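You operate a simulated robot arm through the tools that you are given. There is no shell and no other tool.

Carry out the task below with a simulated robot arm. There is one attempt and no reset: what you move stays moved.

JOB
Change the glue pot and pump one dose into the black cup.
Fine: the pot on the dock is empty: white switch to CLOSED before lifting it, to OPEN once the full pot is on; the empty pot goes in the black tray; the cups stay put. Set down upright: glue pot.

Only the result counts: the job must be done as asked and must still hold three seconds after the hand-in. Knocking over, shifting, dropping, spilling or breaking anything else fails it.

ROBOT AND FRAMES
A 7-joint arm with a two-finger parallel gripper, fixed in place. Base frame: the origin is on the floor under the middle of its stand, x ahead of it, y to its left, z up; the work surface is at about z = 880. Lengths are in mm, angles in degrees, forces in N, time in s.
It reaches about 1058 mm from its shoulder. Its first joint turns from -166.0 to 166.0 degrees. Payload 4.4 kg.
Tool frame: the origin (TCP) lies between the finger pads and is the grasp point; the fingertips stand 23 mm ahead of it; z points along the fingers, y is the line along which they close. Largest opening 94 mm; finger width 38, thickness 10; the body of the gripper, 54 by 96 mm, starts 39 mm behind the TCP.
Orientation is that of the tool frame in the base frame, as a unit quaternion [x, y, z, w]. With the fingers straight down and closing along the base's y, the tool's x points along the base's -x, its y along +y and its z along -z.

CONTROLS
- The arm moves only by the tool arm_command. Its argument "rows" is a list of rows, each a list of 7 numbers: the shift along the base's x, y, z in units of 25 mm (1.0 is 25 mm), then the turn, a rotation vector about the base's x, y, z in units of 5 degrees (1.0 is 5 degrees), then the finger opening in mm, from 0 to 94. In form: [[x, y, z, rx, ry, rz, grip], ...]. A call has 1 to 20 rows; each row shifts and turns the commanded pose from where the row before left it. A call with a number of a shift or a turn outside -1 to 1 is refused whole. Each row takes 0.2 s and may step no farther than 50 mm and 8.6 degrees from the row before; otherwise, or with a gripper value out of range, the whole call is refused. A pose out of reach is approached as far as the arm can. The call stops where the force on the tool passes 40 N (or 10 N more than at its start, if that is more) or the arm is blocked; 0.2 s more then pass. Each finger travels about 108 mm/s and halts on what it meets, pressing with about 36 N; the grip force reading is that of the motor and also rises with nothing between the fingers. The clock runs only during rows and for 0.2 s after the last one: add rows that do not move to give the fingers time. The reply holds the time, the measured pose of the TCP, the force on the tool along the base axes, the opening and the grip force, in the units named above and with some noise, with the torque about the TCP (base axes, N m) and any sound that the robot's microphone picked up.
- Cameras (640 x 400 px; columns grow to the right, rows downward): "scene" is fixed at [400.5, 500, 1661]; the picture's right is [-0.82, -0.57, 0.00], its down [-0.54, 0.77, -0.33] and it looks along [0.19, -0.27, -0.94] (base axes); focal length 340 px, centre (320, 200). "wrist" rides on the gripper at [86, 16, -74] in the tool frame; the picture's right is [-0.18, 0.98, 0.00], its down [-0.58, -0.11, -0.81] and it looks along [-0.79, -0.15, 0.59] (tool axes); focal length 243 px, centre (320, 200). There is no depth. A picture from a camera that has moved, and an enlarged one, comes with that camera's place and axes in the base frame and with its lens.
- get_image(camera): a new picture of that camera. No time passes.
- inspect(camera, box): a new picture of the part [left, top, right, bottom] of that camera's present view, enlarged. No time passes.
- finish_job(): hands the job in; it is judged then, once.

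Places have to be worked out from the pictures, the camera data and where the tool is seen. Open the gripper and draw the arm clear of the work before you hand the job in, unless the task says otherwise.

The tools are called after "Call:" as name(argument=value, ...) on one line, values as JSON. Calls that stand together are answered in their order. arm_command: Moves the arm, as the interface text tells. Its arguments: {"type":"object","properties":{"rows":{"type":"array"}},"required":["rows"]} The other tools are called the same way: get_image (camera) takes a picture; inspect (camera, box) takes an enlarged picture of a part of a camera's view; finish_job () hands the job in.

At the start:

```text
clock: 0.0
position: [500.9, 229.0, 1240.6]
ee_rot: [0.0, 1.0, 0.001, 0.0]
force: [-0.4, -0.9, -0.1]
ft_torque: [0.01, 0.01, -0.02]
finger_gap: 94.0
finger_force: 0.0
```

scene: 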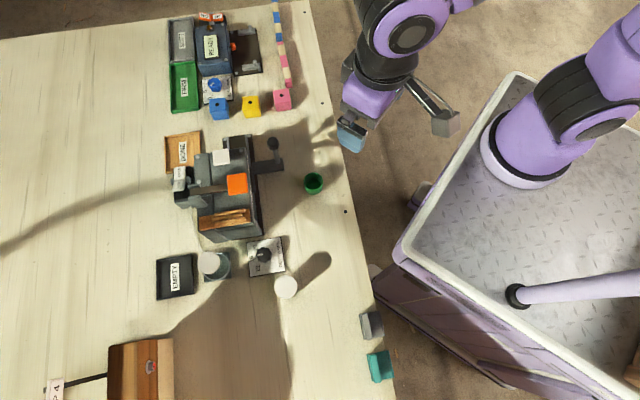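
wrist: 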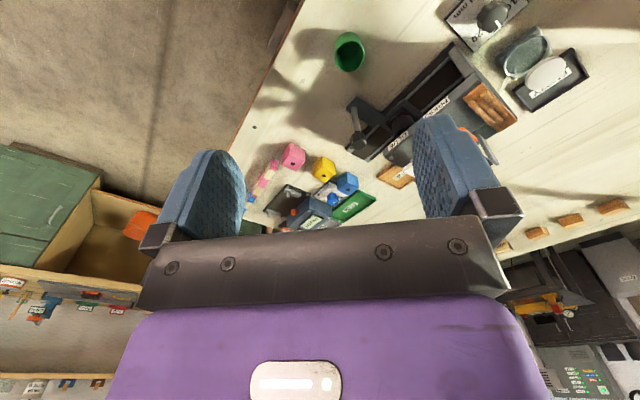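

I begin by looking closer at the scene in both cameras to identify the pots, dock, switch and cups.

Call:
inspect(camera="scene", box=[140, 120, 300, 220])

Call:
inspect(camera="scene", box=[140, 210, 340, 335])

Call:
inspect(camera="scene", box=[150, 0, 310, 120])

Call:
inspect(camera="wrist", box=[320, 0, 640, 200])

```text
4.00 times, centred on (220, 170) of scene
camera zoom: at [400.5, 500.0, 1661.0], right [-0.82, -0.57, 0.0], down [-0.54, 0.77, -0.33], along [0.19, -0.27, -0.94], focal length 1361 px, centre (720, 320)
```

zoom: 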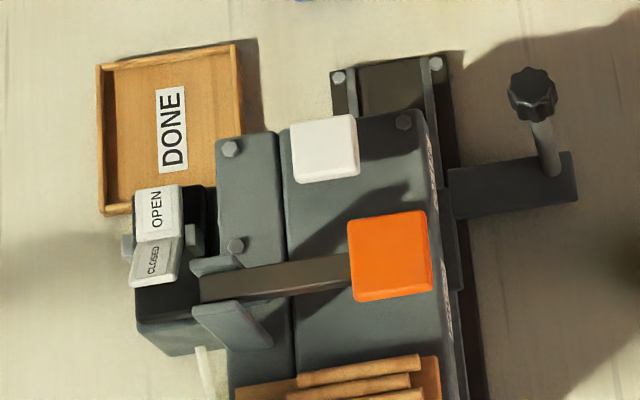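

```text
3.20 times, centred on (240, 272) of scene
camera zoom: at [400.5, 500.0, 1661.0], right [-0.82, -0.57, 0.0], down [-0.54, 0.77, -0.33], along [0.19, -0.27, -0.94], focal length 1089 px, centre (576, -32)
```

zoom: 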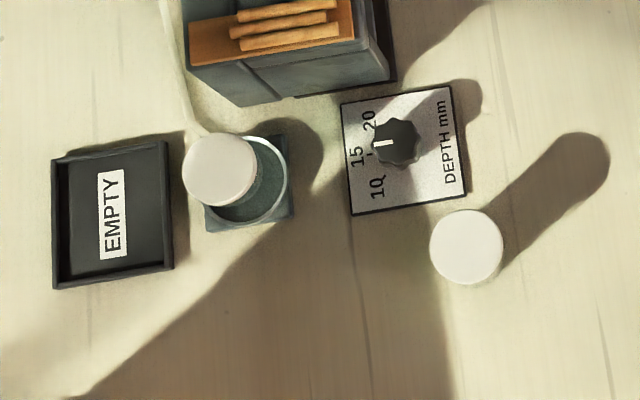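

```text
3.33 times, centred on (230, 60) of scene
camera zoom: at [400.5, 500.0, 1661.0], right [-0.82, -0.57, 0.0], down [-0.54, 0.77, -0.33], along [0.19, -0.27, -0.94], focal length 1134 px, centre (620, 667)
```

zoom: 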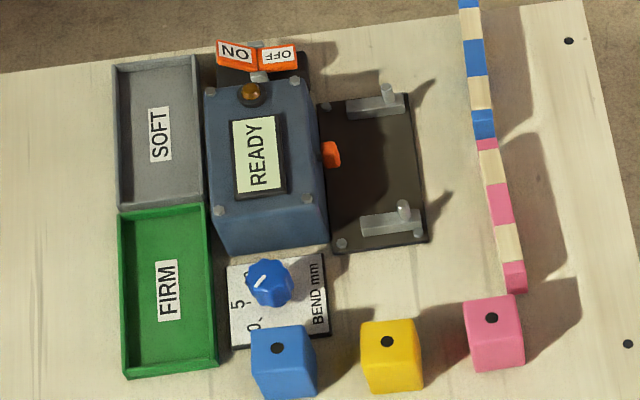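

```text
2.00 times, centred on (480, 100) of wrist
camera zoom: at [413.7, 244.6, 1315.5], right [0.18, 0.98, 0.0], down [0.58, -0.11, 0.81], along [0.79, -0.15, -0.59], focal length 485 px, centre (0, 400)
```

zoom: 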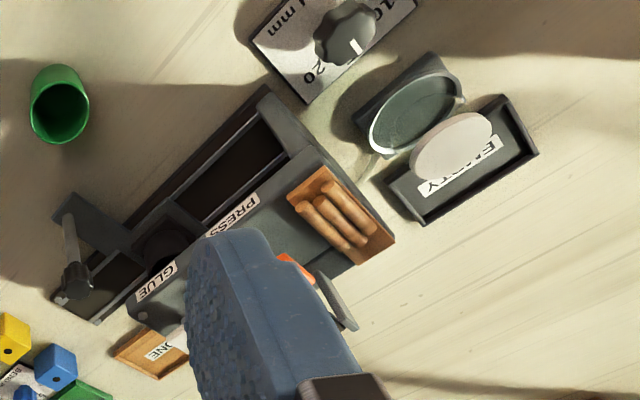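

The press stands in the middle with the OPEN/CLOSED switch, and the dock with pot and EMPTY tray are at its left end. I look for the black cup and the remaining items.

Call:
inspect(camera="scene", box=[240, 110, 400, 210])

Call:
inspect(camera="scene", box=[320, 280, 440, 400])

Call:
inspect(camera="scene", box=[30, 310, 200, 400])

Call:
inspect(camera="wrist", box=[220, 100, 440, 240])

Call:
inspect(camera="wrist", box=[440, 180, 640, 400])

```text
4.00 times, centred on (320, 160) of scene
camera zoom: at [400.5, 500.0, 1661.0], right [-0.82, -0.57, 0.0], down [-0.54, 0.77, -0.33], along [0.19, -0.27, -0.94], focal length 1361 px, centre (320, 360)
```

zoom: 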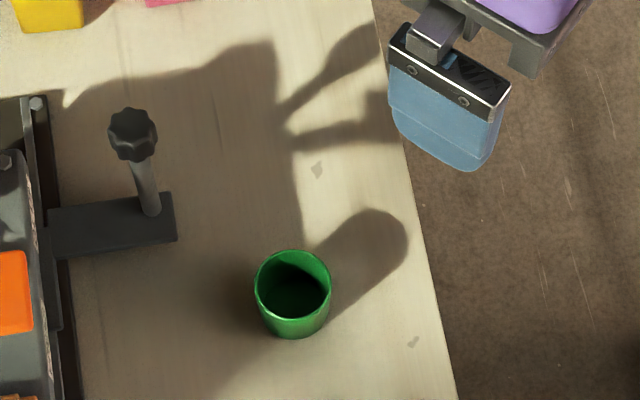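

```text
3.33 times, centred on (380, 340) of scene
camera zoom: at [400.5, 500.0, 1661.0], right [-0.82, -0.57, 0.0], down [-0.54, 0.77, -0.33], along [0.19, -0.27, -0.94], focal length 1134 px, centre (120, -267)
```

zoom: 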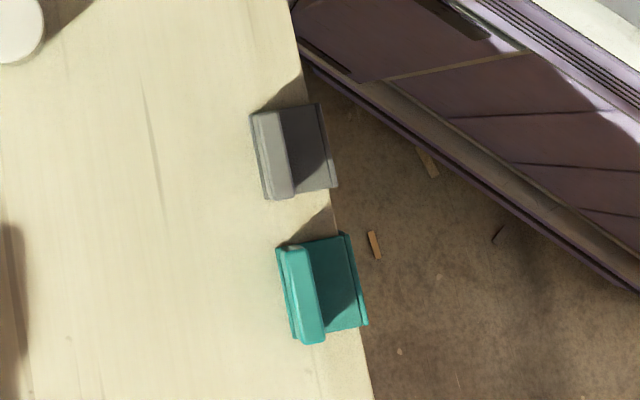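

```text
3.76 times, centred on (115, 355) of scene
camera zoom: at [400.5, 500.0, 1661.0], right [-0.82, -0.57, 0.0], down [-0.54, 0.77, -0.33], along [0.19, -0.27, -0.94], focal length 1281 px, centre (1092, -384)
```

zoom: 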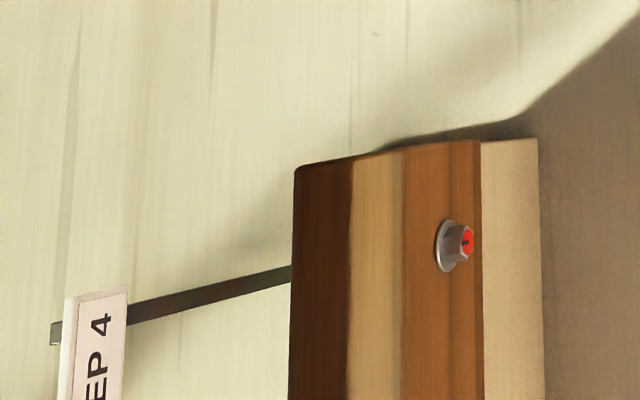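

```text
2.86 times, centred on (330, 170) of wrist
camera zoom: at [413.7, 244.6, 1315.5], right [0.18, 0.98, 0.0], down [0.58, -0.11, 0.81], along [0.79, -0.15, -0.59], focal length 693 px, centre (291, 286)
```

zoom: 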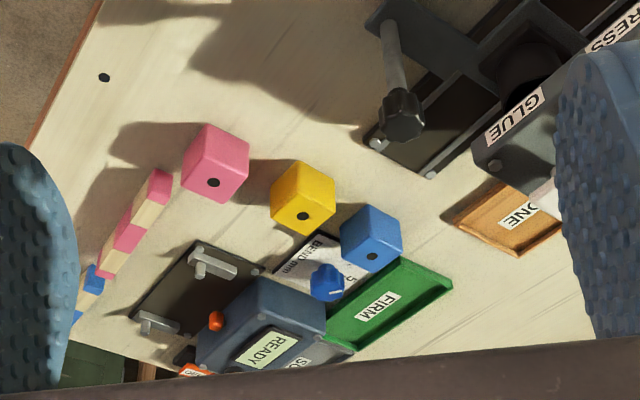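

```text
1.82 times, centred on (540, 290) of wrist
camera zoom: at [413.7, 244.6, 1315.5], right [0.18, 0.98, 0.0], down [0.58, -0.11, 0.81], along [0.79, -0.15, -0.59], focal length 441 px, centre (-80, 36)
```

zoom: 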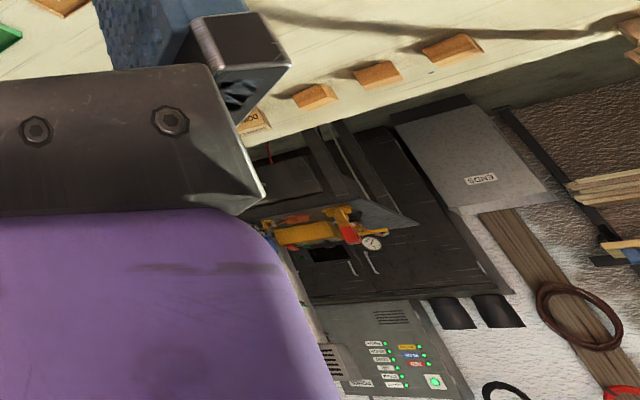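

No separate black cup is seen yet; a dark round thing sits in the press carriage. I move the arm back and turn the wrist 45° so its camera looks at the press.

Call:
arm_command(rows=[[-0.5, 0.3, -0.3, 0, 0, 0.9, 94], [-0.5, 0.3, -0.3, 0, 0, 0.9, 94], [-0.5, 0.3, -0.3, 0, 0, 0.9, 94], [-0.5, 0.3, -0.3, 0, 0, 0.9, 94], [-0.5, 0.3, -0.3, 0, 0, 0.9, 94], [-0.5, 0.3, -0.3, 0, 0, 0.9, 94], [-0.5, 0.3, -0.3, 0, 0, 0.9, 94], [-0.5, 0.3, -0.3, 0, 0, 0.9, 94], [-0.5, 0.3, -0.3, 0, 0, 0.9, 94], [-0.5, 0.3, -0.3, 0, 0, 0.9, 94]])

Call:
get_image(camera="wrist")

Call:
get_image(camera="scene")

```text
clock: 2.2
position: [375.8, 304.4, 1166.9]
ee_rot: [-0.384, 0.923, 0.0, 0.0]
force: [0.2, -0.7, 0.4]
ft_torque: [0.01, 0.0, 0.0]
finger_gap: 94.1
finger_force: 0.1
```

```text
taken
camera wrist: at [301.8, 254.2, 1240.8], right [-0.57, 0.82, 0.0], down [0.49, 0.34, 0.81], along [0.66, 0.46, -0.59], focal length 243 px, centre (320, 200)
```

wrist: 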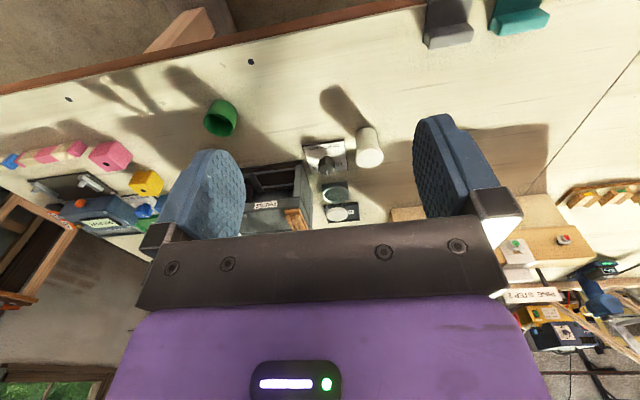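

```text
taken
```

scene: 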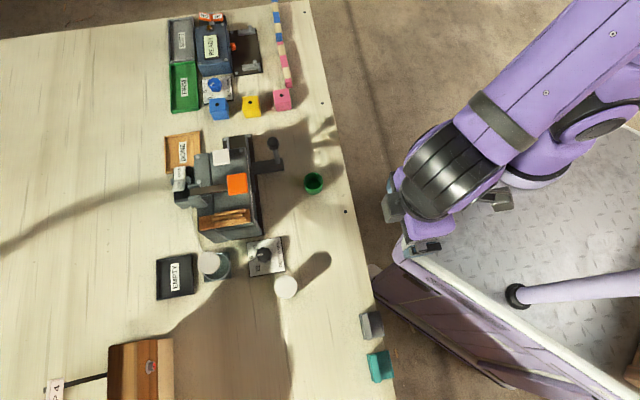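

The gripper hides part of the view; I enlarge what is visible of the press.

Call:
inspect(camera="wrist", box=[230, 110, 430, 240])

```text
3.08 times, centred on (330, 175) of wrist
camera zoom: at [301.8, 254.2, 1240.8], right [-0.57, 0.82, 0.0], down [0.49, 0.34, 0.81], along [0.66, 0.46, -0.59], focal length 746 px, centre (289, 277)
```

zoom: 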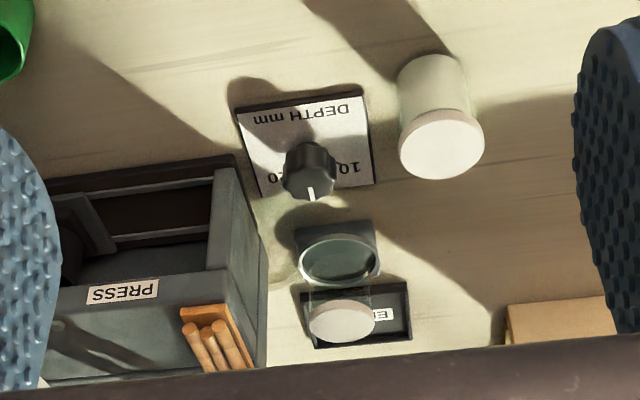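

The dock pot is a clear jar with white lid next to the press; the full pot is the free-standing white jar. I move the camera over the near side of the press to look into the carriage.

Call:
arm_command(rows=[[0.82, -0.37, 0, 0, 0, 0, 94], [0.82, -0.37, 0, 0, 0, 0, 94], [0.82, -0.37, 0, 0, 0, 0, 94], [0.82, -0.37, 0, 0, 0, 0, 94], [0.82, -0.37, 0, 0, 0, 0, 94], [0.82, -0.37, 0, 0, 0, 0, 94], [0.82, -0.37, 0, 0, 0, 0, 94], [0.82, -0.37, 0, 0, 0, 0, 94]])

Call:
get_image(camera="wrist")

Call:
inspect(camera="wrist", box=[160, 0, 480, 220])

```text
clock: 4.0
position: [541.1, 228.6, 1167.1]
ee_rot: [-0.383, 0.924, 0.0, -0.001]
force: [0.0, -0.2, 0.0]
ft_torque: [0.0, 0.0, 0.0]
finger_gap: 94.1
finger_force: 0.0
```

```text
taken
camera wrist: at [467.4, 179.4, 1240.3], right [-0.57, 0.82, 0.0], down [0.49, 0.34, 0.81], along [0.66, 0.46, -0.59], focal length 243 px, centre (320, 200)
```

wrist: 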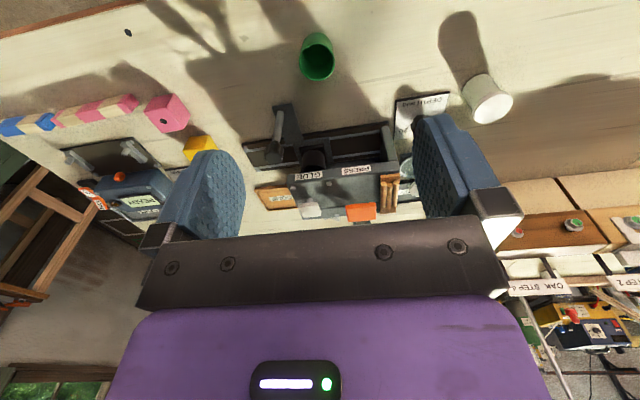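

```text
1.82 times, centred on (320, 110) of wrist
camera zoom: at [467.4, 179.4, 1240.3], right [-0.57, 0.82, 0.0], down [0.49, 0.34, 0.81], along [0.66, 0.46, -0.59], focal length 441 px, centre (320, 364)
```

zoom: 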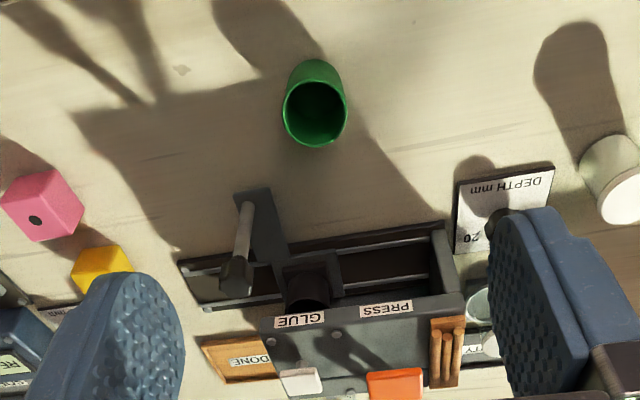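

The black cup appears to sit in the sliding carriage at the GLUE station. I enlarge it.

Call:
inspect(camera="wrist", box=[235, 90, 415, 220])

Call:
inspect(camera="wrist", box=[280, 130, 360, 190])

```text
3.08 times, centred on (325, 155) of wrist
camera zoom: at [467.4, 179.4, 1240.3], right [-0.57, 0.82, 0.0], down [0.49, 0.34, 0.81], along [0.66, 0.46, -0.59], focal length 746 px, centre (305, 338)
```

zoom: 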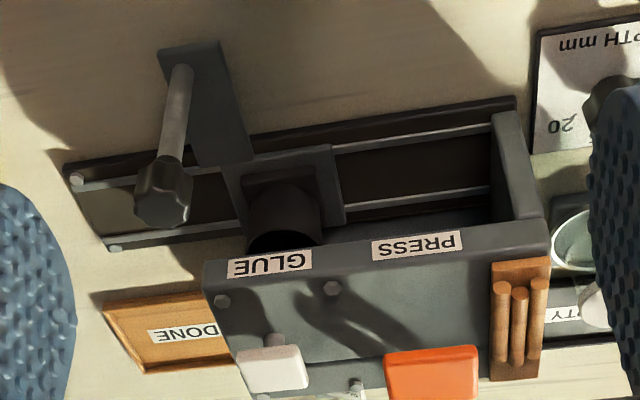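

```text
6.67 times, centred on (320, 160) of wrist
camera zoom: at [467.4, 179.4, 1240.3], right [-0.57, 0.82, 0.0], down [0.49, 0.34, 0.81], along [0.66, 0.46, -0.59], focal length 1618 px, centre (320, 467)
```

zoom: 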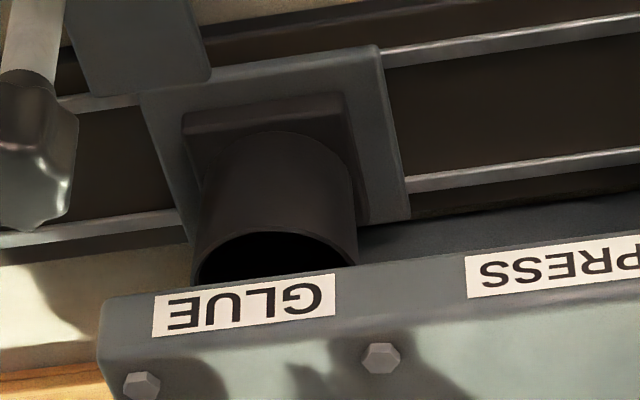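

The black cup stands in the carriage at GLUE, white button above GLUE (~(758,357,1012)), orange lever pad above PRESS. I move over the press to look at the switch and dock from closer.

Call:
arm_command(rows=[[0, 0, 1, 0, 0, 0, 94], [0.8, 0.76, 0.2, 0, 0, 0, 94], [0.8, 0.76, 0.2, 0, 0, 0, 94], [0.8, 0.76, 0.2, 0, 0, 0, 94], [0.8, 0.76, 0.2, 0, 0, 0, 94], [0.8, 0.76, 0.2, 0, 0, 0, 94], [0.8, 0.76, 0.2, 0, 0, 0, 94], [0.8, 0.76, 0, 0, 0, 0, 94], [0.8, 0.76, 0, 0, 0, 0, 94]])

Call:
get_image(camera="wrist")

Call:
inspect(camera="wrist", box=[160, 0, 480, 220])

```text
clock: 6.0
position: [700.2, 380.6, 1223.8]
ee_rot: [-0.383, 0.924, 0.0, 0.001]
force: [-0.6, 0.3, 0.1]
ft_torque: [0.04, -0.03, 0.02]
finger_gap: 94.3
finger_force: 0.0
```

```text
taken
camera wrist: at [626.7, 331.4, 1296.2], right [-0.57, 0.82, 0.0], down [0.49, 0.33, 0.81], along [0.67, 0.46, -0.59], focal length 243 px, centre (320, 200)
```

wrist: 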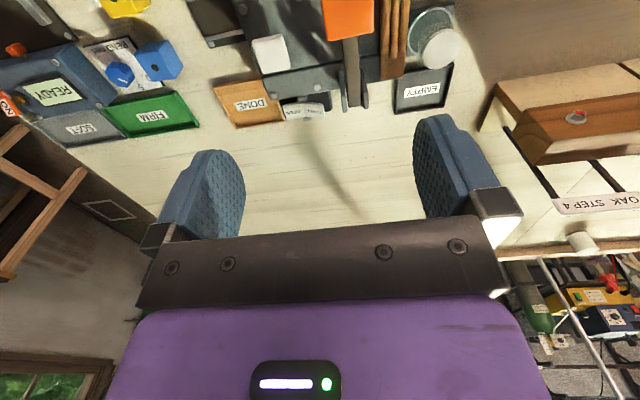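

```text
1.82 times, centred on (320, 110) of wrist
camera zoom: at [626.7, 331.4, 1296.2], right [-0.57, 0.82, 0.0], down [0.49, 0.33, 0.81], along [0.67, 0.46, -0.59], focal length 441 px, centre (320, 364)
```

zoom: 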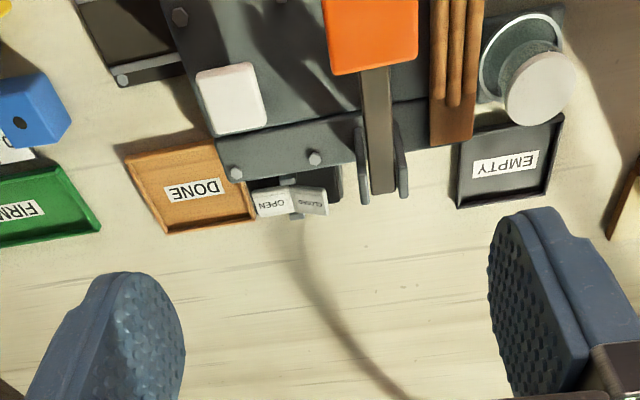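

I can see the rocker switch behind the press; I enlarge it and the dock.

Call:
inspect(camera="wrist", box=[270, 80, 350, 130])

Call:
inspect(camera="wrist", box=[380, 0, 480, 120])

Call:
inspect(camera="scene", box=[160, 160, 210, 215])

```text
8.00 times, centred on (310, 105) of wrist
camera zoom: at [626.7, 331.4, 1296.2], right [-0.57, 0.82, 0.0], down [0.49, 0.33, 0.81], along [0.67, 0.46, -0.59], focal length 1941 px, centre (400, 960)
```

zoom: 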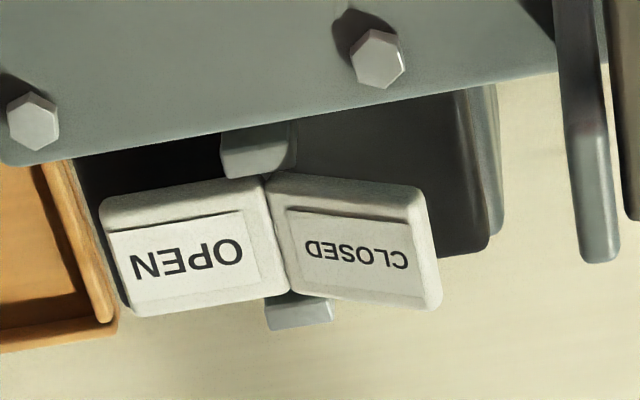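

```text
3.33 times, centred on (430, 60) of wrist
camera zoom: at [626.7, 331.4, 1296.2], right [-0.57, 0.82, 0.0], down [0.49, 0.33, 0.81], along [0.67, 0.46, -0.59], focal length 809 px, centre (-47, 667)
```

zoom: 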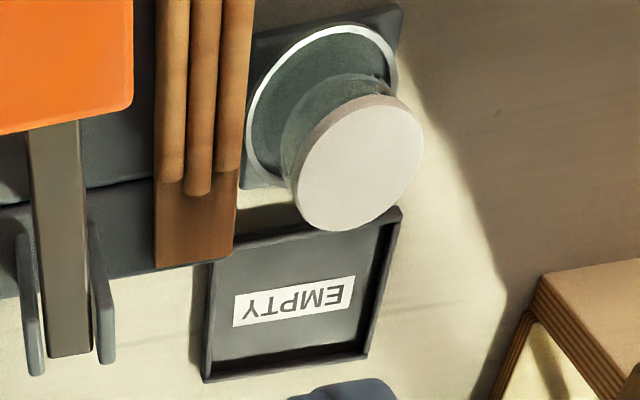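

```text
7.27 times, centred on (185, 188) of scene
camera zoom: at [400.5, 500.0, 1661.0], right [-0.82, -0.57, 0.0], down [-0.54, 0.77, -0.33], along [0.19, -0.27, -0.94], focal length 2474 px, centre (1302, 291)
```

zoom: 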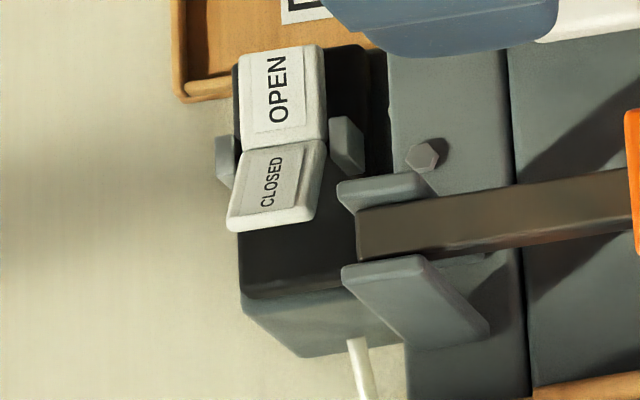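

From two views I place: CLOSED panel (815,450,962) raised, OPEN panel (836,426,957) pressed, lever bar end (735,454,1048), dock pot lid (651,542,952), full pot lid (494,489,937), tray (719,612). The layout is turned 45°. I turn the wrist to yaw −45° over the dock side for the next views.

Call:
arm_command(rows=[[-0.265, 0.509, 0, 0, 0, -1, 94], [-0.265, 0.509, 0, 0, 0, -1, 94], [-0.265, 0.509, 0, 0, 0, -1, 94], [-0.265, 0.509, 0, 0, 0, -1, 94], [-0.265, 0.509, 0, 0, 0, -1, 94], [-0.265, 0.509, 0, 0, 0, -1, 94], [-0.265, 0.509, 0, 0, 0, -1, 94], [-0.265, 0.509, 0, 0, 0, -1, 94], [-0.265, 0.509, 0, 0, 0, -1, 94], [-0.265, 0.509, -0.3, 0, 0, -1, 94], [-0.265, 0.509, -0.3, 0, 0, -1, 94], [-0.265, 0.509, -0.3, 0, 0, -1, 94], [-0.265, 0.509, -0.3, 0, 0, -1, 94], [-0.265, 0.509, -0.3, 0, 0, -1, 94], [-0.265, 0.509, -0.3, 0, 0, -1, 94], [-0.265, 0.509, -0.3, 0, 0, -1, 94], [-0.265, 0.509, -0.3, 0, 0, -1, 94], [-0.265, 0.509, -0.3, 0, 0, -1, 94]])

Call:
get_image(camera="wrist")

Call:
inspect(camera="wrist", box=[200, 0, 440, 235])

Call:
get_image(camera="scene")

```text
clock: 9.8
position: [581.3, 609.5, 1155.1]
ee_rot: [0.383, 0.924, 0.0, 0.001]
force: [-0.2, 0.7, -0.1]
ft_torque: [0.0, 0.0, -0.02]
finger_gap: 94.0
finger_force: 0.0
```

```text
taken
camera wrist: at [530.7, 682.1, 1229.9], right [0.83, 0.56, 0.0], down [0.33, -0.49, 0.81], along [0.46, -0.67, -0.59], focal length 243 px, centre (320, 200)
```

wrist: 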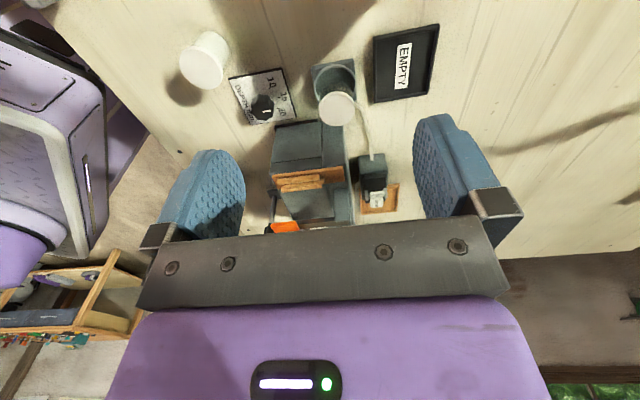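

```text
1.70 times, centred on (320, 118) of wrist
camera zoom: at [530.7, 682.1, 1229.9], right [0.83, 0.56, 0.0], down [0.33, -0.49, 0.81], along [0.46, -0.67, -0.59], focal length 413 px, centre (320, 340)
```

zoom: 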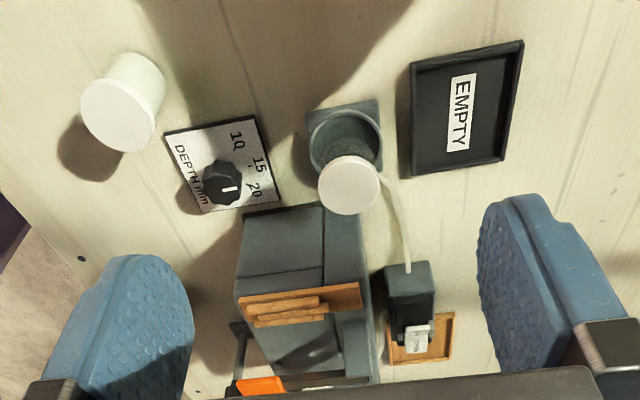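

```text
taken
```

scene: 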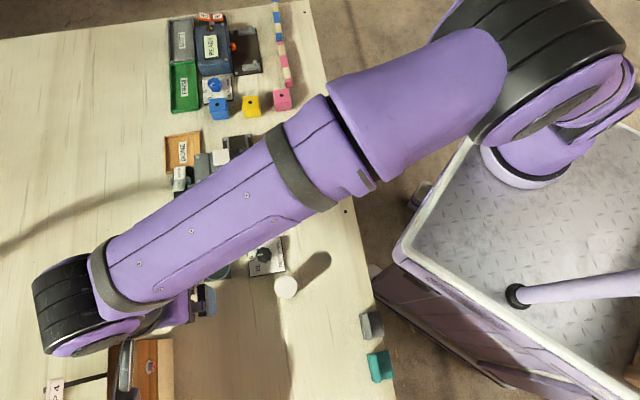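

Now I see the dock with ring, hose and valve box with the rocker. I enlarge the dock and the pots.

Call:
inspect(camera="wrist", box=[290, 40, 390, 140])

Call:
inspect(camera="wrist", box=[160, 10, 260, 110])

Call:
inspect(camera="wrist", box=[260, 120, 420, 240])

```text
4.00 times, centred on (340, 90) of wrist
camera zoom: at [530.7, 682.1, 1229.9], right [0.83, 0.56, 0.0], down [0.33, -0.49, 0.81], along [0.46, -0.67, -0.59], focal length 970 px, centre (240, 640)
```

zoom: 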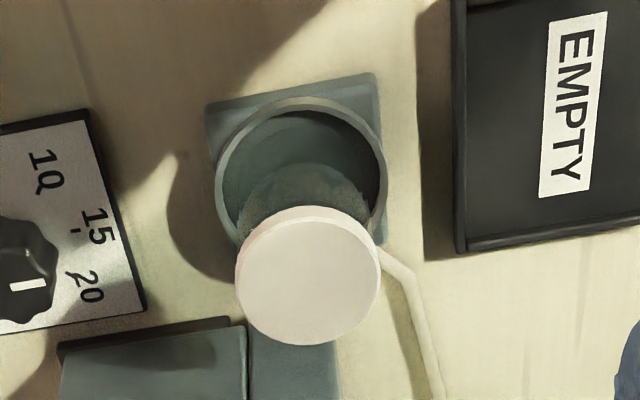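

```text
4.00 times, centred on (210, 60) of wrist
camera zoom: at [530.7, 682.1, 1229.9], right [0.83, 0.56, 0.0], down [0.33, -0.49, 0.81], along [0.46, -0.67, -0.59], focal length 970 px, centre (760, 760)
```

zoom: 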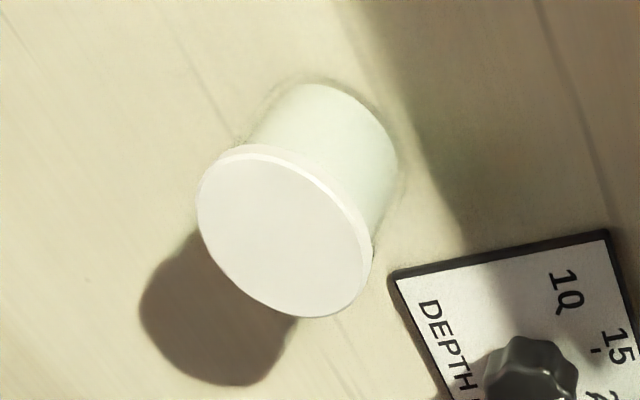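

```text
3.33 times, centred on (340, 180) of wrist
camera zoom: at [530.7, 682.1, 1229.9], right [0.83, 0.56, 0.0], down [0.33, -0.49, 0.81], along [0.46, -0.67, -0.59], focal length 809 px, centre (253, 267)
```

zoom: 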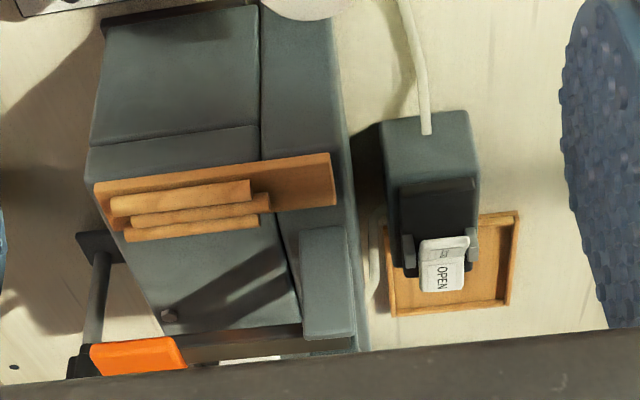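

Geometry agrees across views. Rocker: CLOSED wing is raised (outer end toward the dock side), so I'll press it with closed fingertips. I move above it first, closing the fingers.

Call:
arm_command(rows=[[0.905, -0.611, 0, 0, 0, 0, 0], [0.905, -0.611, 0, 0, 0, 0, 0], [0.905, -0.611, 0, 0, 0, 0, 0], [0.905, -0.611, 0, 0, 0, 0, 0], [0.905, -0.611, 0, 0, 0, 0, 0], [0.905, -0.611, 0, 0, 0, 0, 0], [0.905, -0.611, 0, 0, 0, 0, 0], [0.905, -0.611, 0, 0, 0, 0, 0], [0.905, -0.611, 0, 0, 0, 0, 0], [0.905, -0.611, 0, 0, 0, 0, 0], [0, 0, -1, 0, 0, 0, 0], [0, 0, -1, 0, 0, 0, 0], [0, 0, -1, 0, 0, 0, 0]])

Call:
get_image(camera="wrist")

Call:
get_image(camera="scene")

```text
clock: 12.6
position: [808.0, 456.9, 1079.3]
ee_rot: [0.383, 0.924, 0.0, 0.001]
force: [0.2, -0.3, 1.1]
ft_torque: [0.02, 0.0, 0.01]
finger_gap: 0.0
finger_force: 36.2
```

```text
taken
camera wrist: at [757.5, 529.6, 1153.6], right [0.82, 0.57, 0.0], down [0.33, -0.49, 0.81], along [0.46, -0.67, -0.59], focal length 243 px, centre (320, 200)
```

wrist: 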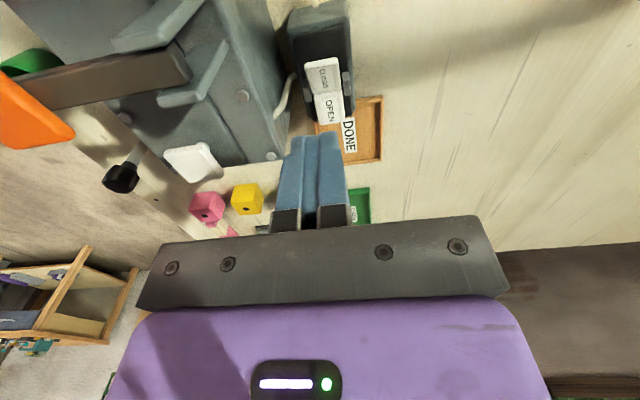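

```text
taken
```

scene: 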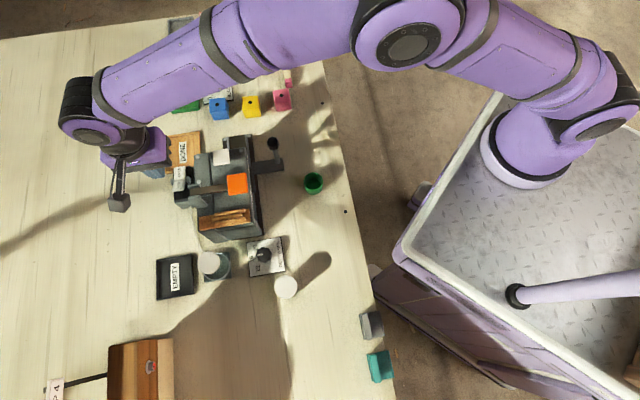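

I check the rocker enlarged from here before pressing.

Call:
inspect(camera="wrist", box=[270, 0, 390, 160])

Call:
inspect(camera="wrist", box=[0, 0, 290, 240])

```text
2.50 times, centred on (330, 80) of wrist
camera zoom: at [757.5, 529.6, 1153.6], right [0.82, 0.57, 0.0], down [0.33, -0.49, 0.81], along [0.46, -0.67, -0.59], focal length 606 px, centre (295, 500)
```

zoom: 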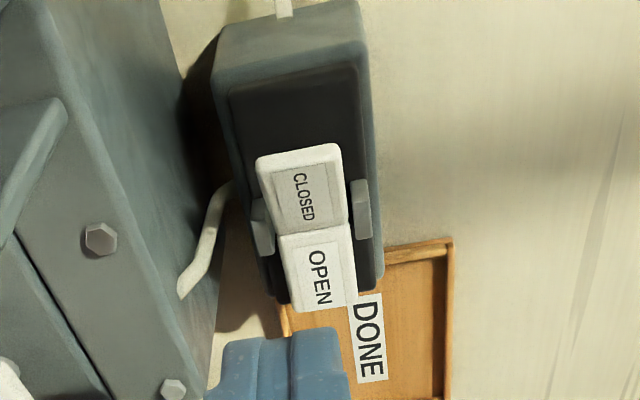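

```text
1.67 times, centred on (145, 120) of wrist
camera zoom: at [757.5, 529.6, 1153.6], right [0.82, 0.57, 0.0], down [0.33, -0.49, 0.81], along [0.46, -0.67, -0.59], focal length 404 px, centre (612, 333)
```

zoom: 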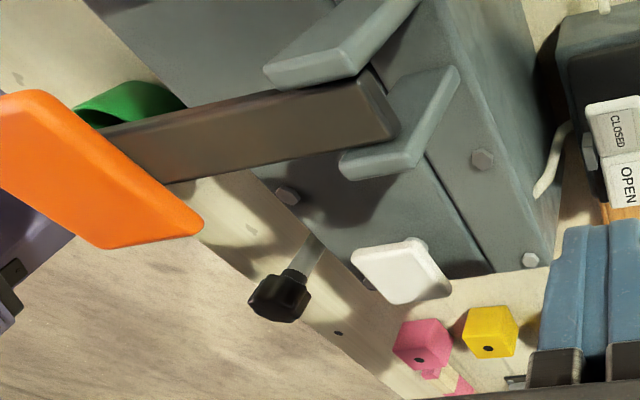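

The fingertips line up with the CLOSED wing in n and its outer half in u. I descend to just above it.

Call:
arm_command(rows=[[0, 0, -1, 0, 0, 0, 0], [0, 0, -1, 0, 0, 0, 0], [0, 0, -0.8, 0, 0, 0, 0], [0, 0, -0.2, 0, 0, 0, 0], [0, 0, 0, 0, 0, 0, 0]])

Call:
get_image(camera="wrist")

Call:
inspect(camera="scene", box=[100, 120, 240, 220])

```text
clock: 13.8
position: [806.7, 456.0, 1004.7]
ee_rot: [0.382, 0.924, 0.001, -0.001]
force: [0.0, 0.1, 0.2]
ft_torque: [-0.01, 0.02, -0.02]
finger_gap: 0.1
finger_force: 35.9
```

```text
taken
camera wrist: at [756.6, 529.8, 1079.1], right [0.82, 0.57, 0.0], down [0.33, -0.49, 0.81], along [0.46, -0.66, -0.59], focal length 243 px, centre (320, 200)
```

wrist: 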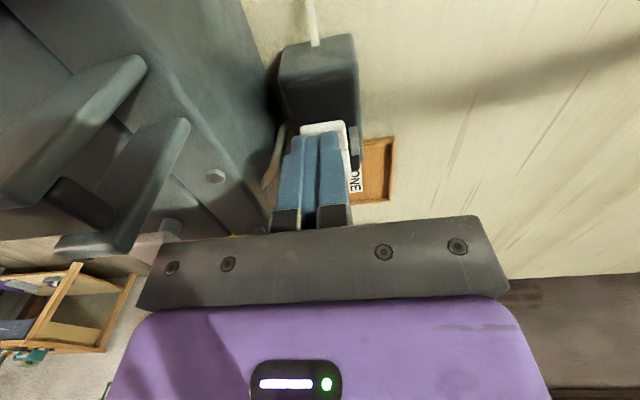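

```text
4.00 times, centred on (170, 170) of scene
camera zoom: at [400.5, 500.0, 1661.0], right [-0.82, -0.57, 0.0], down [-0.54, 0.77, -0.33], along [0.19, -0.27, -0.94], focal length 1361 px, centre (920, 320)
```

zoom: 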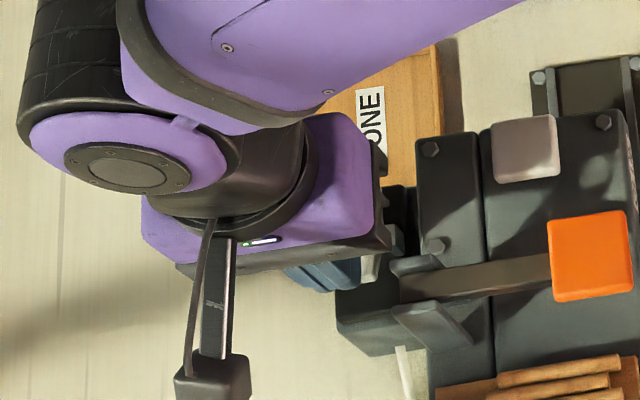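

Fingertips are just above the CLOSED wing (tip ≈ z 982). I push down in small steps, watching force and sound.

Call:
arm_command(rows=[[0, 0, -0.3, 0, 0, 0, 0], [0, 0, -0.2, 0, 0, 0, 0], [0, 0, -0.1, 0, 0, 0, 0], [0, 0, -0.1, 0, 0, 0, 0]])

```text
clock: 14.8
position: [807.8, 457.1, 986.5]
ee_rot: [0.383, 0.924, 0.0, 0.001]
force: [0.1, -0.2, -0.9]
ft_torque: [-0.02, -0.01, 0.01]
finger_gap: 0.2
finger_force: 36.1
```

Tip is near z 963 with no clear contact force yet. I continue downward in smaller steps.

Call:
arm_command(rows=[[0, 0, -0.1, 0, 0, 0, 0], [0, 0, -0.1, 0, 0, 0, 0], [0, 0, 0, 0, 0, 0, 0]])

Call:
get_image(camera="wrist")

```text
clock: 15.6
position: [807.0, 457.4, 981.9]
ee_rot: [0.382, 0.924, 0.0, 0.0]
force: [-0.8, 0.3, -0.1]
ft_torque: [-0.02, -0.03, -0.01]
finger_gap: 0.0
finger_force: 35.9
```

```text
taken
camera wrist: at [756.9, 530.2, 1055.5], right [0.82, 0.57, 0.0], down [0.33, -0.49, 0.81], along [0.46, -0.66, -0.59], focal length 243 px, centre (320, 200)
```

wrist: 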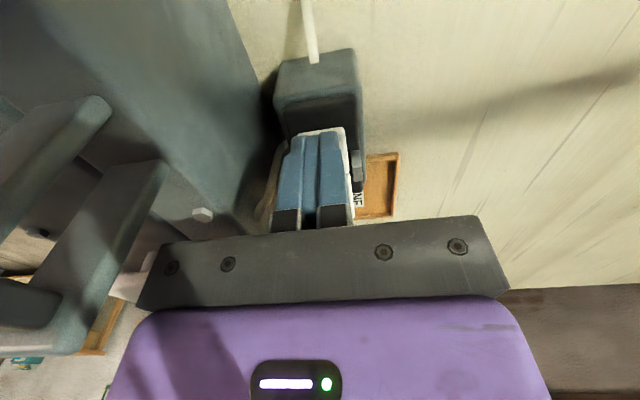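

No contact yet at tip ≈ 959. I keep stepping down.

Call:
arm_command(rows=[[0, 0, -0.1, 0, 0, 0, 0], [0, 0, -0.1, 0, 0, 0, 0], [0, 0, 0, 0, 0, 0, 0]])

Call:
inspect(camera="wrist", box=[240, 60, 400, 240])

```text
clock: 16.4
position: [807.2, 457.5, 977.9]
ee_rot: [0.383, 0.924, 0.001, 0.0]
force: [-5.0, -5.4, 16.3]
ft_torque: [-0.33, -0.07, -0.15]
finger_gap: 0.1
finger_force: 35.9
```

```text
2.22 times, centred on (320, 150) of wrist
camera zoom: at [757.2, 530.4, 1052.2], right [0.82, 0.57, 0.0], down [0.33, -0.49, 0.81], along [0.46, -0.66, -0.59], focal length 539 px, centre (320, 311)
```

zoom: 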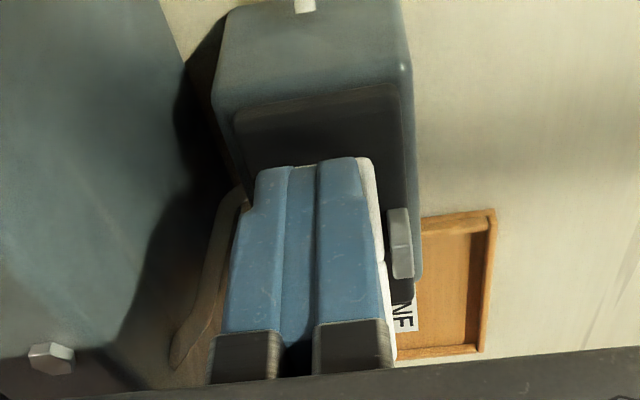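

Contact of 16 N appears at tip ≈ 955. I back up and look at whether the rocker flipped.

Call:
arm_command(rows=[[0, 0, 0.5, 0, 0, 0, 0], [0, 0, 1, 0, 0, 0, 0], [0, 0, 1, 0, 0, 0, 0], [0, 0, 1, 0, 0, 0, 0], [0, 0, 1, 0, 0, 0, 0]])

Call:
inspect(camera="wrist", box=[270, 0, 390, 160])

```text
clock: 17.6
position: [806.4, 455.5, 1090.0]
ee_rot: [0.383, 0.924, 0.0, 0.0]
force: [0.1, 0.6, -0.8]
ft_torque: [-0.04, -0.01, 0.03]
finger_gap: 0.2
finger_force: 36.2
```

```text
2.50 times, centred on (330, 80) of wrist
camera zoom: at [757.1, 527.9, 1164.3], right [0.82, 0.57, 0.0], down [0.33, -0.49, 0.81], along [0.46, -0.67, -0.59], focal length 606 px, centre (295, 500)
```

zoom: 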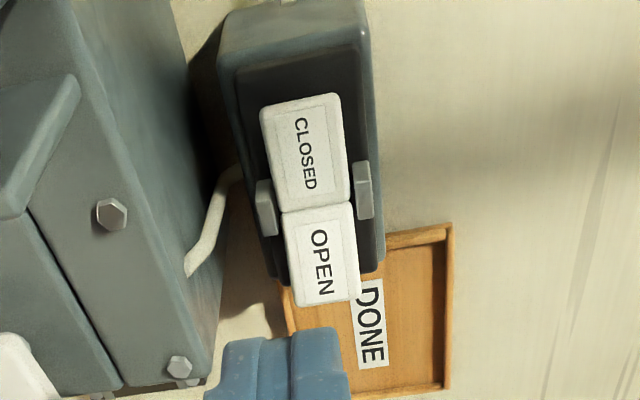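

The CLOSED wing now appears longer and flatter, so it flipped. I retreat toward the dock side to confirm with the fixed camera.

Call:
arm_command(rows=[[0, 0, 1, 0, 0, 0, 0], [-0.9, 0.7, 1, 0, 0, 0, 0], [-0.9, 0.7, 0, 0, 0, 0, 94], [-0.9, 0.7, 0, 0, 0, 0, 94], [-0.9, 0.7, 0, 0, 0, 0, 94], [-0.9, 0.7, 0, 0, 0, 0, 94], [-0.9, 0.7, 0, 0, 0, 0, 94]])

Call:
inspect(camera="scene", box=[160, 160, 210, 215])

Call:
get_image(camera="wrist")

```text
clock: 19.2
position: [672.0, 559.4, 1138.2]
ee_rot: [0.383, 0.924, 0.001, 0.0]
force: [0.3, -0.3, 0.0]
ft_torque: [0.04, 0.06, 0.02]
finger_gap: 94.0
finger_force: 0.2
```

```text
7.27 times, centred on (185, 188) of scene
camera zoom: at [400.5, 500.0, 1661.0], right [-0.82, -0.57, 0.0], down [-0.54, 0.77, -0.33], along [0.19, -0.27, -0.94], focal length 2474 px, centre (1302, 291)
```

zoom: 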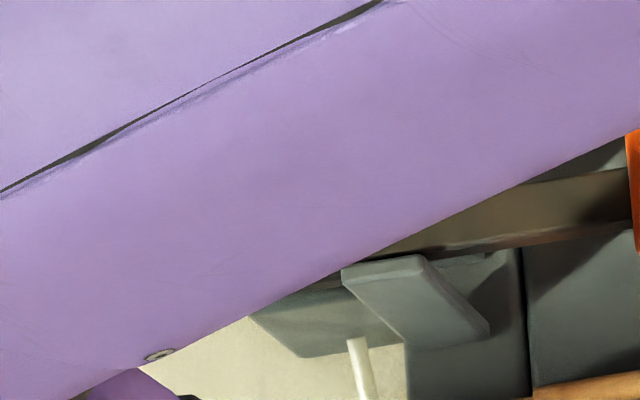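

```text
taken
camera wrist: at [622.5, 633.1, 1212.7], right [0.83, 0.56, 0.0], down [0.33, -0.49, 0.81], along [0.46, -0.67, -0.59], focal length 243 px, centre (320, 200)
```

wrist: 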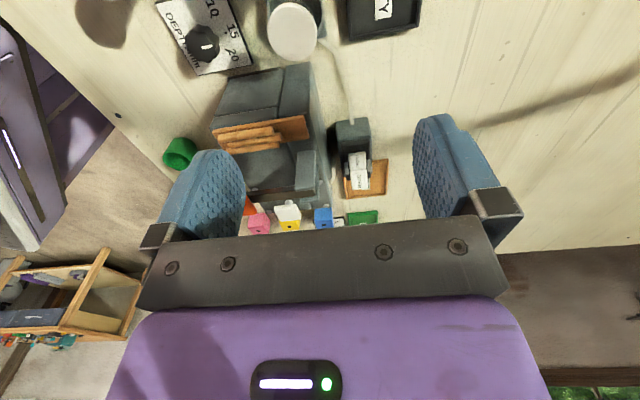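

Call:
inspect(camera="wrist", box=[310, 100, 410, 220])

```text
3.33 times, centred on (360, 160) of wrist
camera zoom: at [622.5, 633.1, 1212.7], right [0.83, 0.56, 0.0], down [0.33, -0.49, 0.81], along [0.46, -0.67, -0.59], focal length 809 px, centre (187, 333)
```

zoom: 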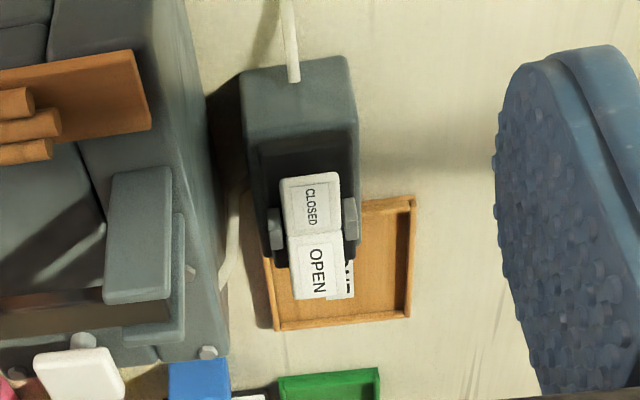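

The rocker now has CLOSED flat and OPEN raised. Next I move above the dock pot at about (652,544), keeping 94 mm opening.

Call:
arm_command(rows=[[-0.4, -0.308, -0.8, 0, 0, 0, 94], [-0.4, -0.308, -0.8, 0, 0, 0, 94], [0, 0, -0.8, 0, 0, 0, 94], [0, 0, -0.8, 0, 0, 0, 94], [0, 0, 0, 0, 0, 0, 94]])

Call:
get_image(camera="wrist")

```text
clock: 20.4
position: [652.0, 546.4, 1058.5]
ee_rot: [0.383, 0.924, -0.001, 0.0]
force: [0.2, 0.2, 0.0]
ft_torque: [0.01, 0.01, 0.01]
finger_gap: 94.2
finger_force: 0.1
```

```text
taken
camera wrist: at [602.1, 619.6, 1132.3], right [0.82, 0.57, 0.0], down [0.33, -0.49, 0.81], along [0.46, -0.66, -0.59], focal length 243 px, centre (320, 200)
```

wrist: 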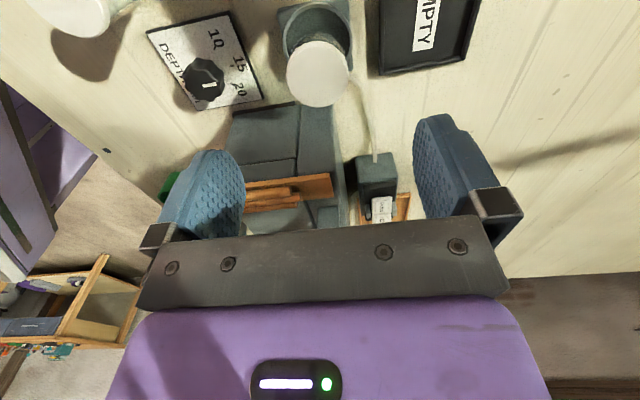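

Call:
inspect(camera="wrist", box=[270, 0, 370, 120])

```text
3.33 times, centred on (320, 60) of wrist
camera zoom: at [602.1, 619.6, 1132.3], right [0.82, 0.57, 0.0], down [0.33, -0.49, 0.81], along [0.46, -0.66, -0.59], focal length 809 px, centre (320, 667)
```

zoom: 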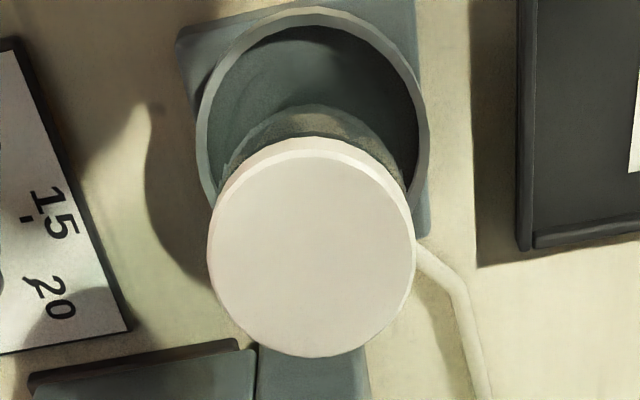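

The lid centre refines to (652,543.5); the ring rim is at z≈898, inner diameter ≈55. I shift 3 mm and descend around the pot to TCP z≈940.

Call:
arm_command(rows=[[0, -0.116, -0.4, 0, 0, 0, 94], [0, 0, -0.8, 0, 0, 0, 94], [0, 0, -0.8, 0, 0, 0, 94], [0, 0, -0.8, 0, 0, 0, 94], [0, 0, -0.8, 0, 0, 0, 94], [0, 0, -0.8, 0, 0, 0, 94], [0, 0, -0.3, 0, 0, 0, 94], [0, 0, 0, 0, 0, 0, 94]])

Call:
get_image(camera="wrist")

```text
clock: 22.2
position: [653.8, 545.5, 939.3]
ee_rot: [0.383, 0.924, 0.0, -0.001]
force: [-0.4, 0.2, -0.6]
ft_torque: [-0.02, 0.0, 0.0]
finger_gap: 93.9
finger_force: 0.0
```

```text
taken
camera wrist: at [603.3, 618.0, 1014.1], right [0.82, 0.57, 0.0], down [0.33, -0.49, 0.81], along [0.46, -0.67, -0.59], focal length 243 px, centre (320, 200)
```

wrist: 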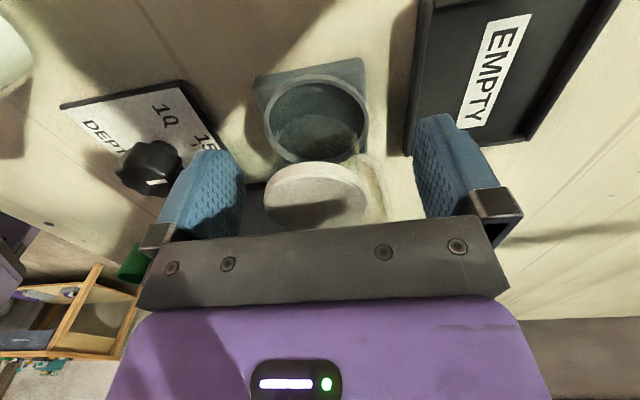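

The pot lid sits between the fingers, about 2 mm off centre toward −n. I correct by that and close the gripper.

Call:
arm_command(rows=[[-0.06, -0.06, 0, 0, 0, 0, 94], [0, 0, 0, 0, 0, 0, 70], [0, 0, 0, 0, 0, 0, 56], [0, 0, 0, 0, 0, 0, 50], [0, 0, 0, 0, 0, 0, 40], [0, 0, 0, 0, 0, 0, 40]])

Call:
get_image(camera="wrist")

```text
clock: 23.6
position: [652.1, 543.1, 940.4]
ee_rot: [0.383, 0.924, 0.0, 0.0]
force: [-0.1, 0.3, 0.3]
ft_torque: [0.04, 0.01, -0.01]
finger_gap: 45.7
finger_force: 35.8
```

```text
taken
camera wrist: at [601.3, 616.6, 1014.3], right [0.82, 0.57, 0.0], down [0.33, -0.49, 0.81], along [0.46, -0.67, -0.59], focal length 243 px, centre (320, 200)
```

wrist: 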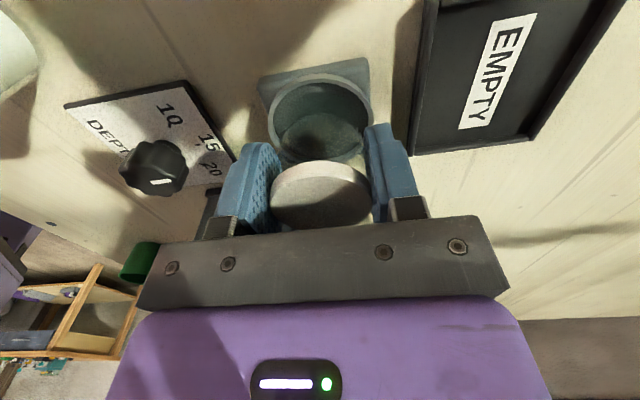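

Gripped at 45.7 mm. I record an enlarged view of how the lid sits in the fingers, then lift gently.

Call:
inspect(camera="wrist", box=[240, 60, 400, 240])

Call:
arm_command(rows=[[0, 0, 0.1, 0, 0, 0, 40], [0, 0, 0.2, 0, 0, 0, 40], [0, 0, 0.3, 0, 0, 0, 40], [0, 0, 0.4, 0, 0, 0, 40], [0, 0, 0, 0, 0, 0, 40]])

Call:
get_image(camera="wrist")

```text
2.22 times, centred on (320, 150) of wrist
camera zoom: at [601.3, 616.6, 1014.3], right [0.82, 0.57, 0.0], down [0.33, -0.49, 0.81], along [0.46, -0.67, -0.59], focal length 539 px, centre (320, 311)
```

zoom: 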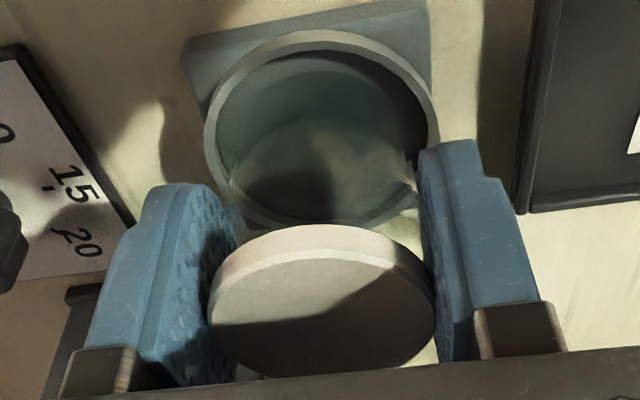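

```text
clock: 24.8
position: [648.8, 543.5, 964.8]
ee_rot: [0.383, 0.924, 0.0, 0.0]
force: [-0.3, -0.8, -0.3]
ft_torque: [0.0, -0.03, 0.03]
finger_gap: 45.4
finger_force: 36.6
```

```text
taken
camera wrist: at [599.4, 616.2, 1038.9], right [0.82, 0.57, 0.0], down [0.33, -0.49, 0.81], along [0.46, -0.67, -0.59], focal length 243 px, centre (320, 200)
```

wrist: 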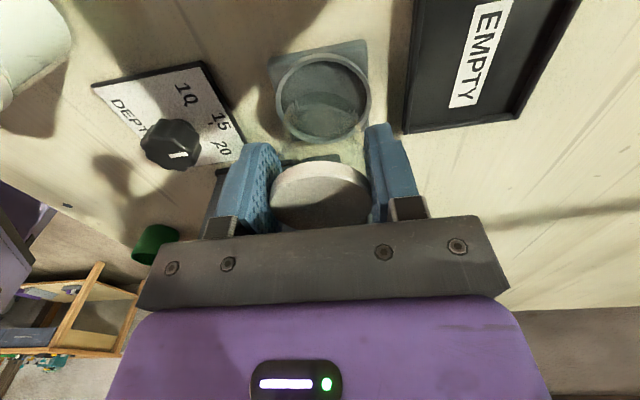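

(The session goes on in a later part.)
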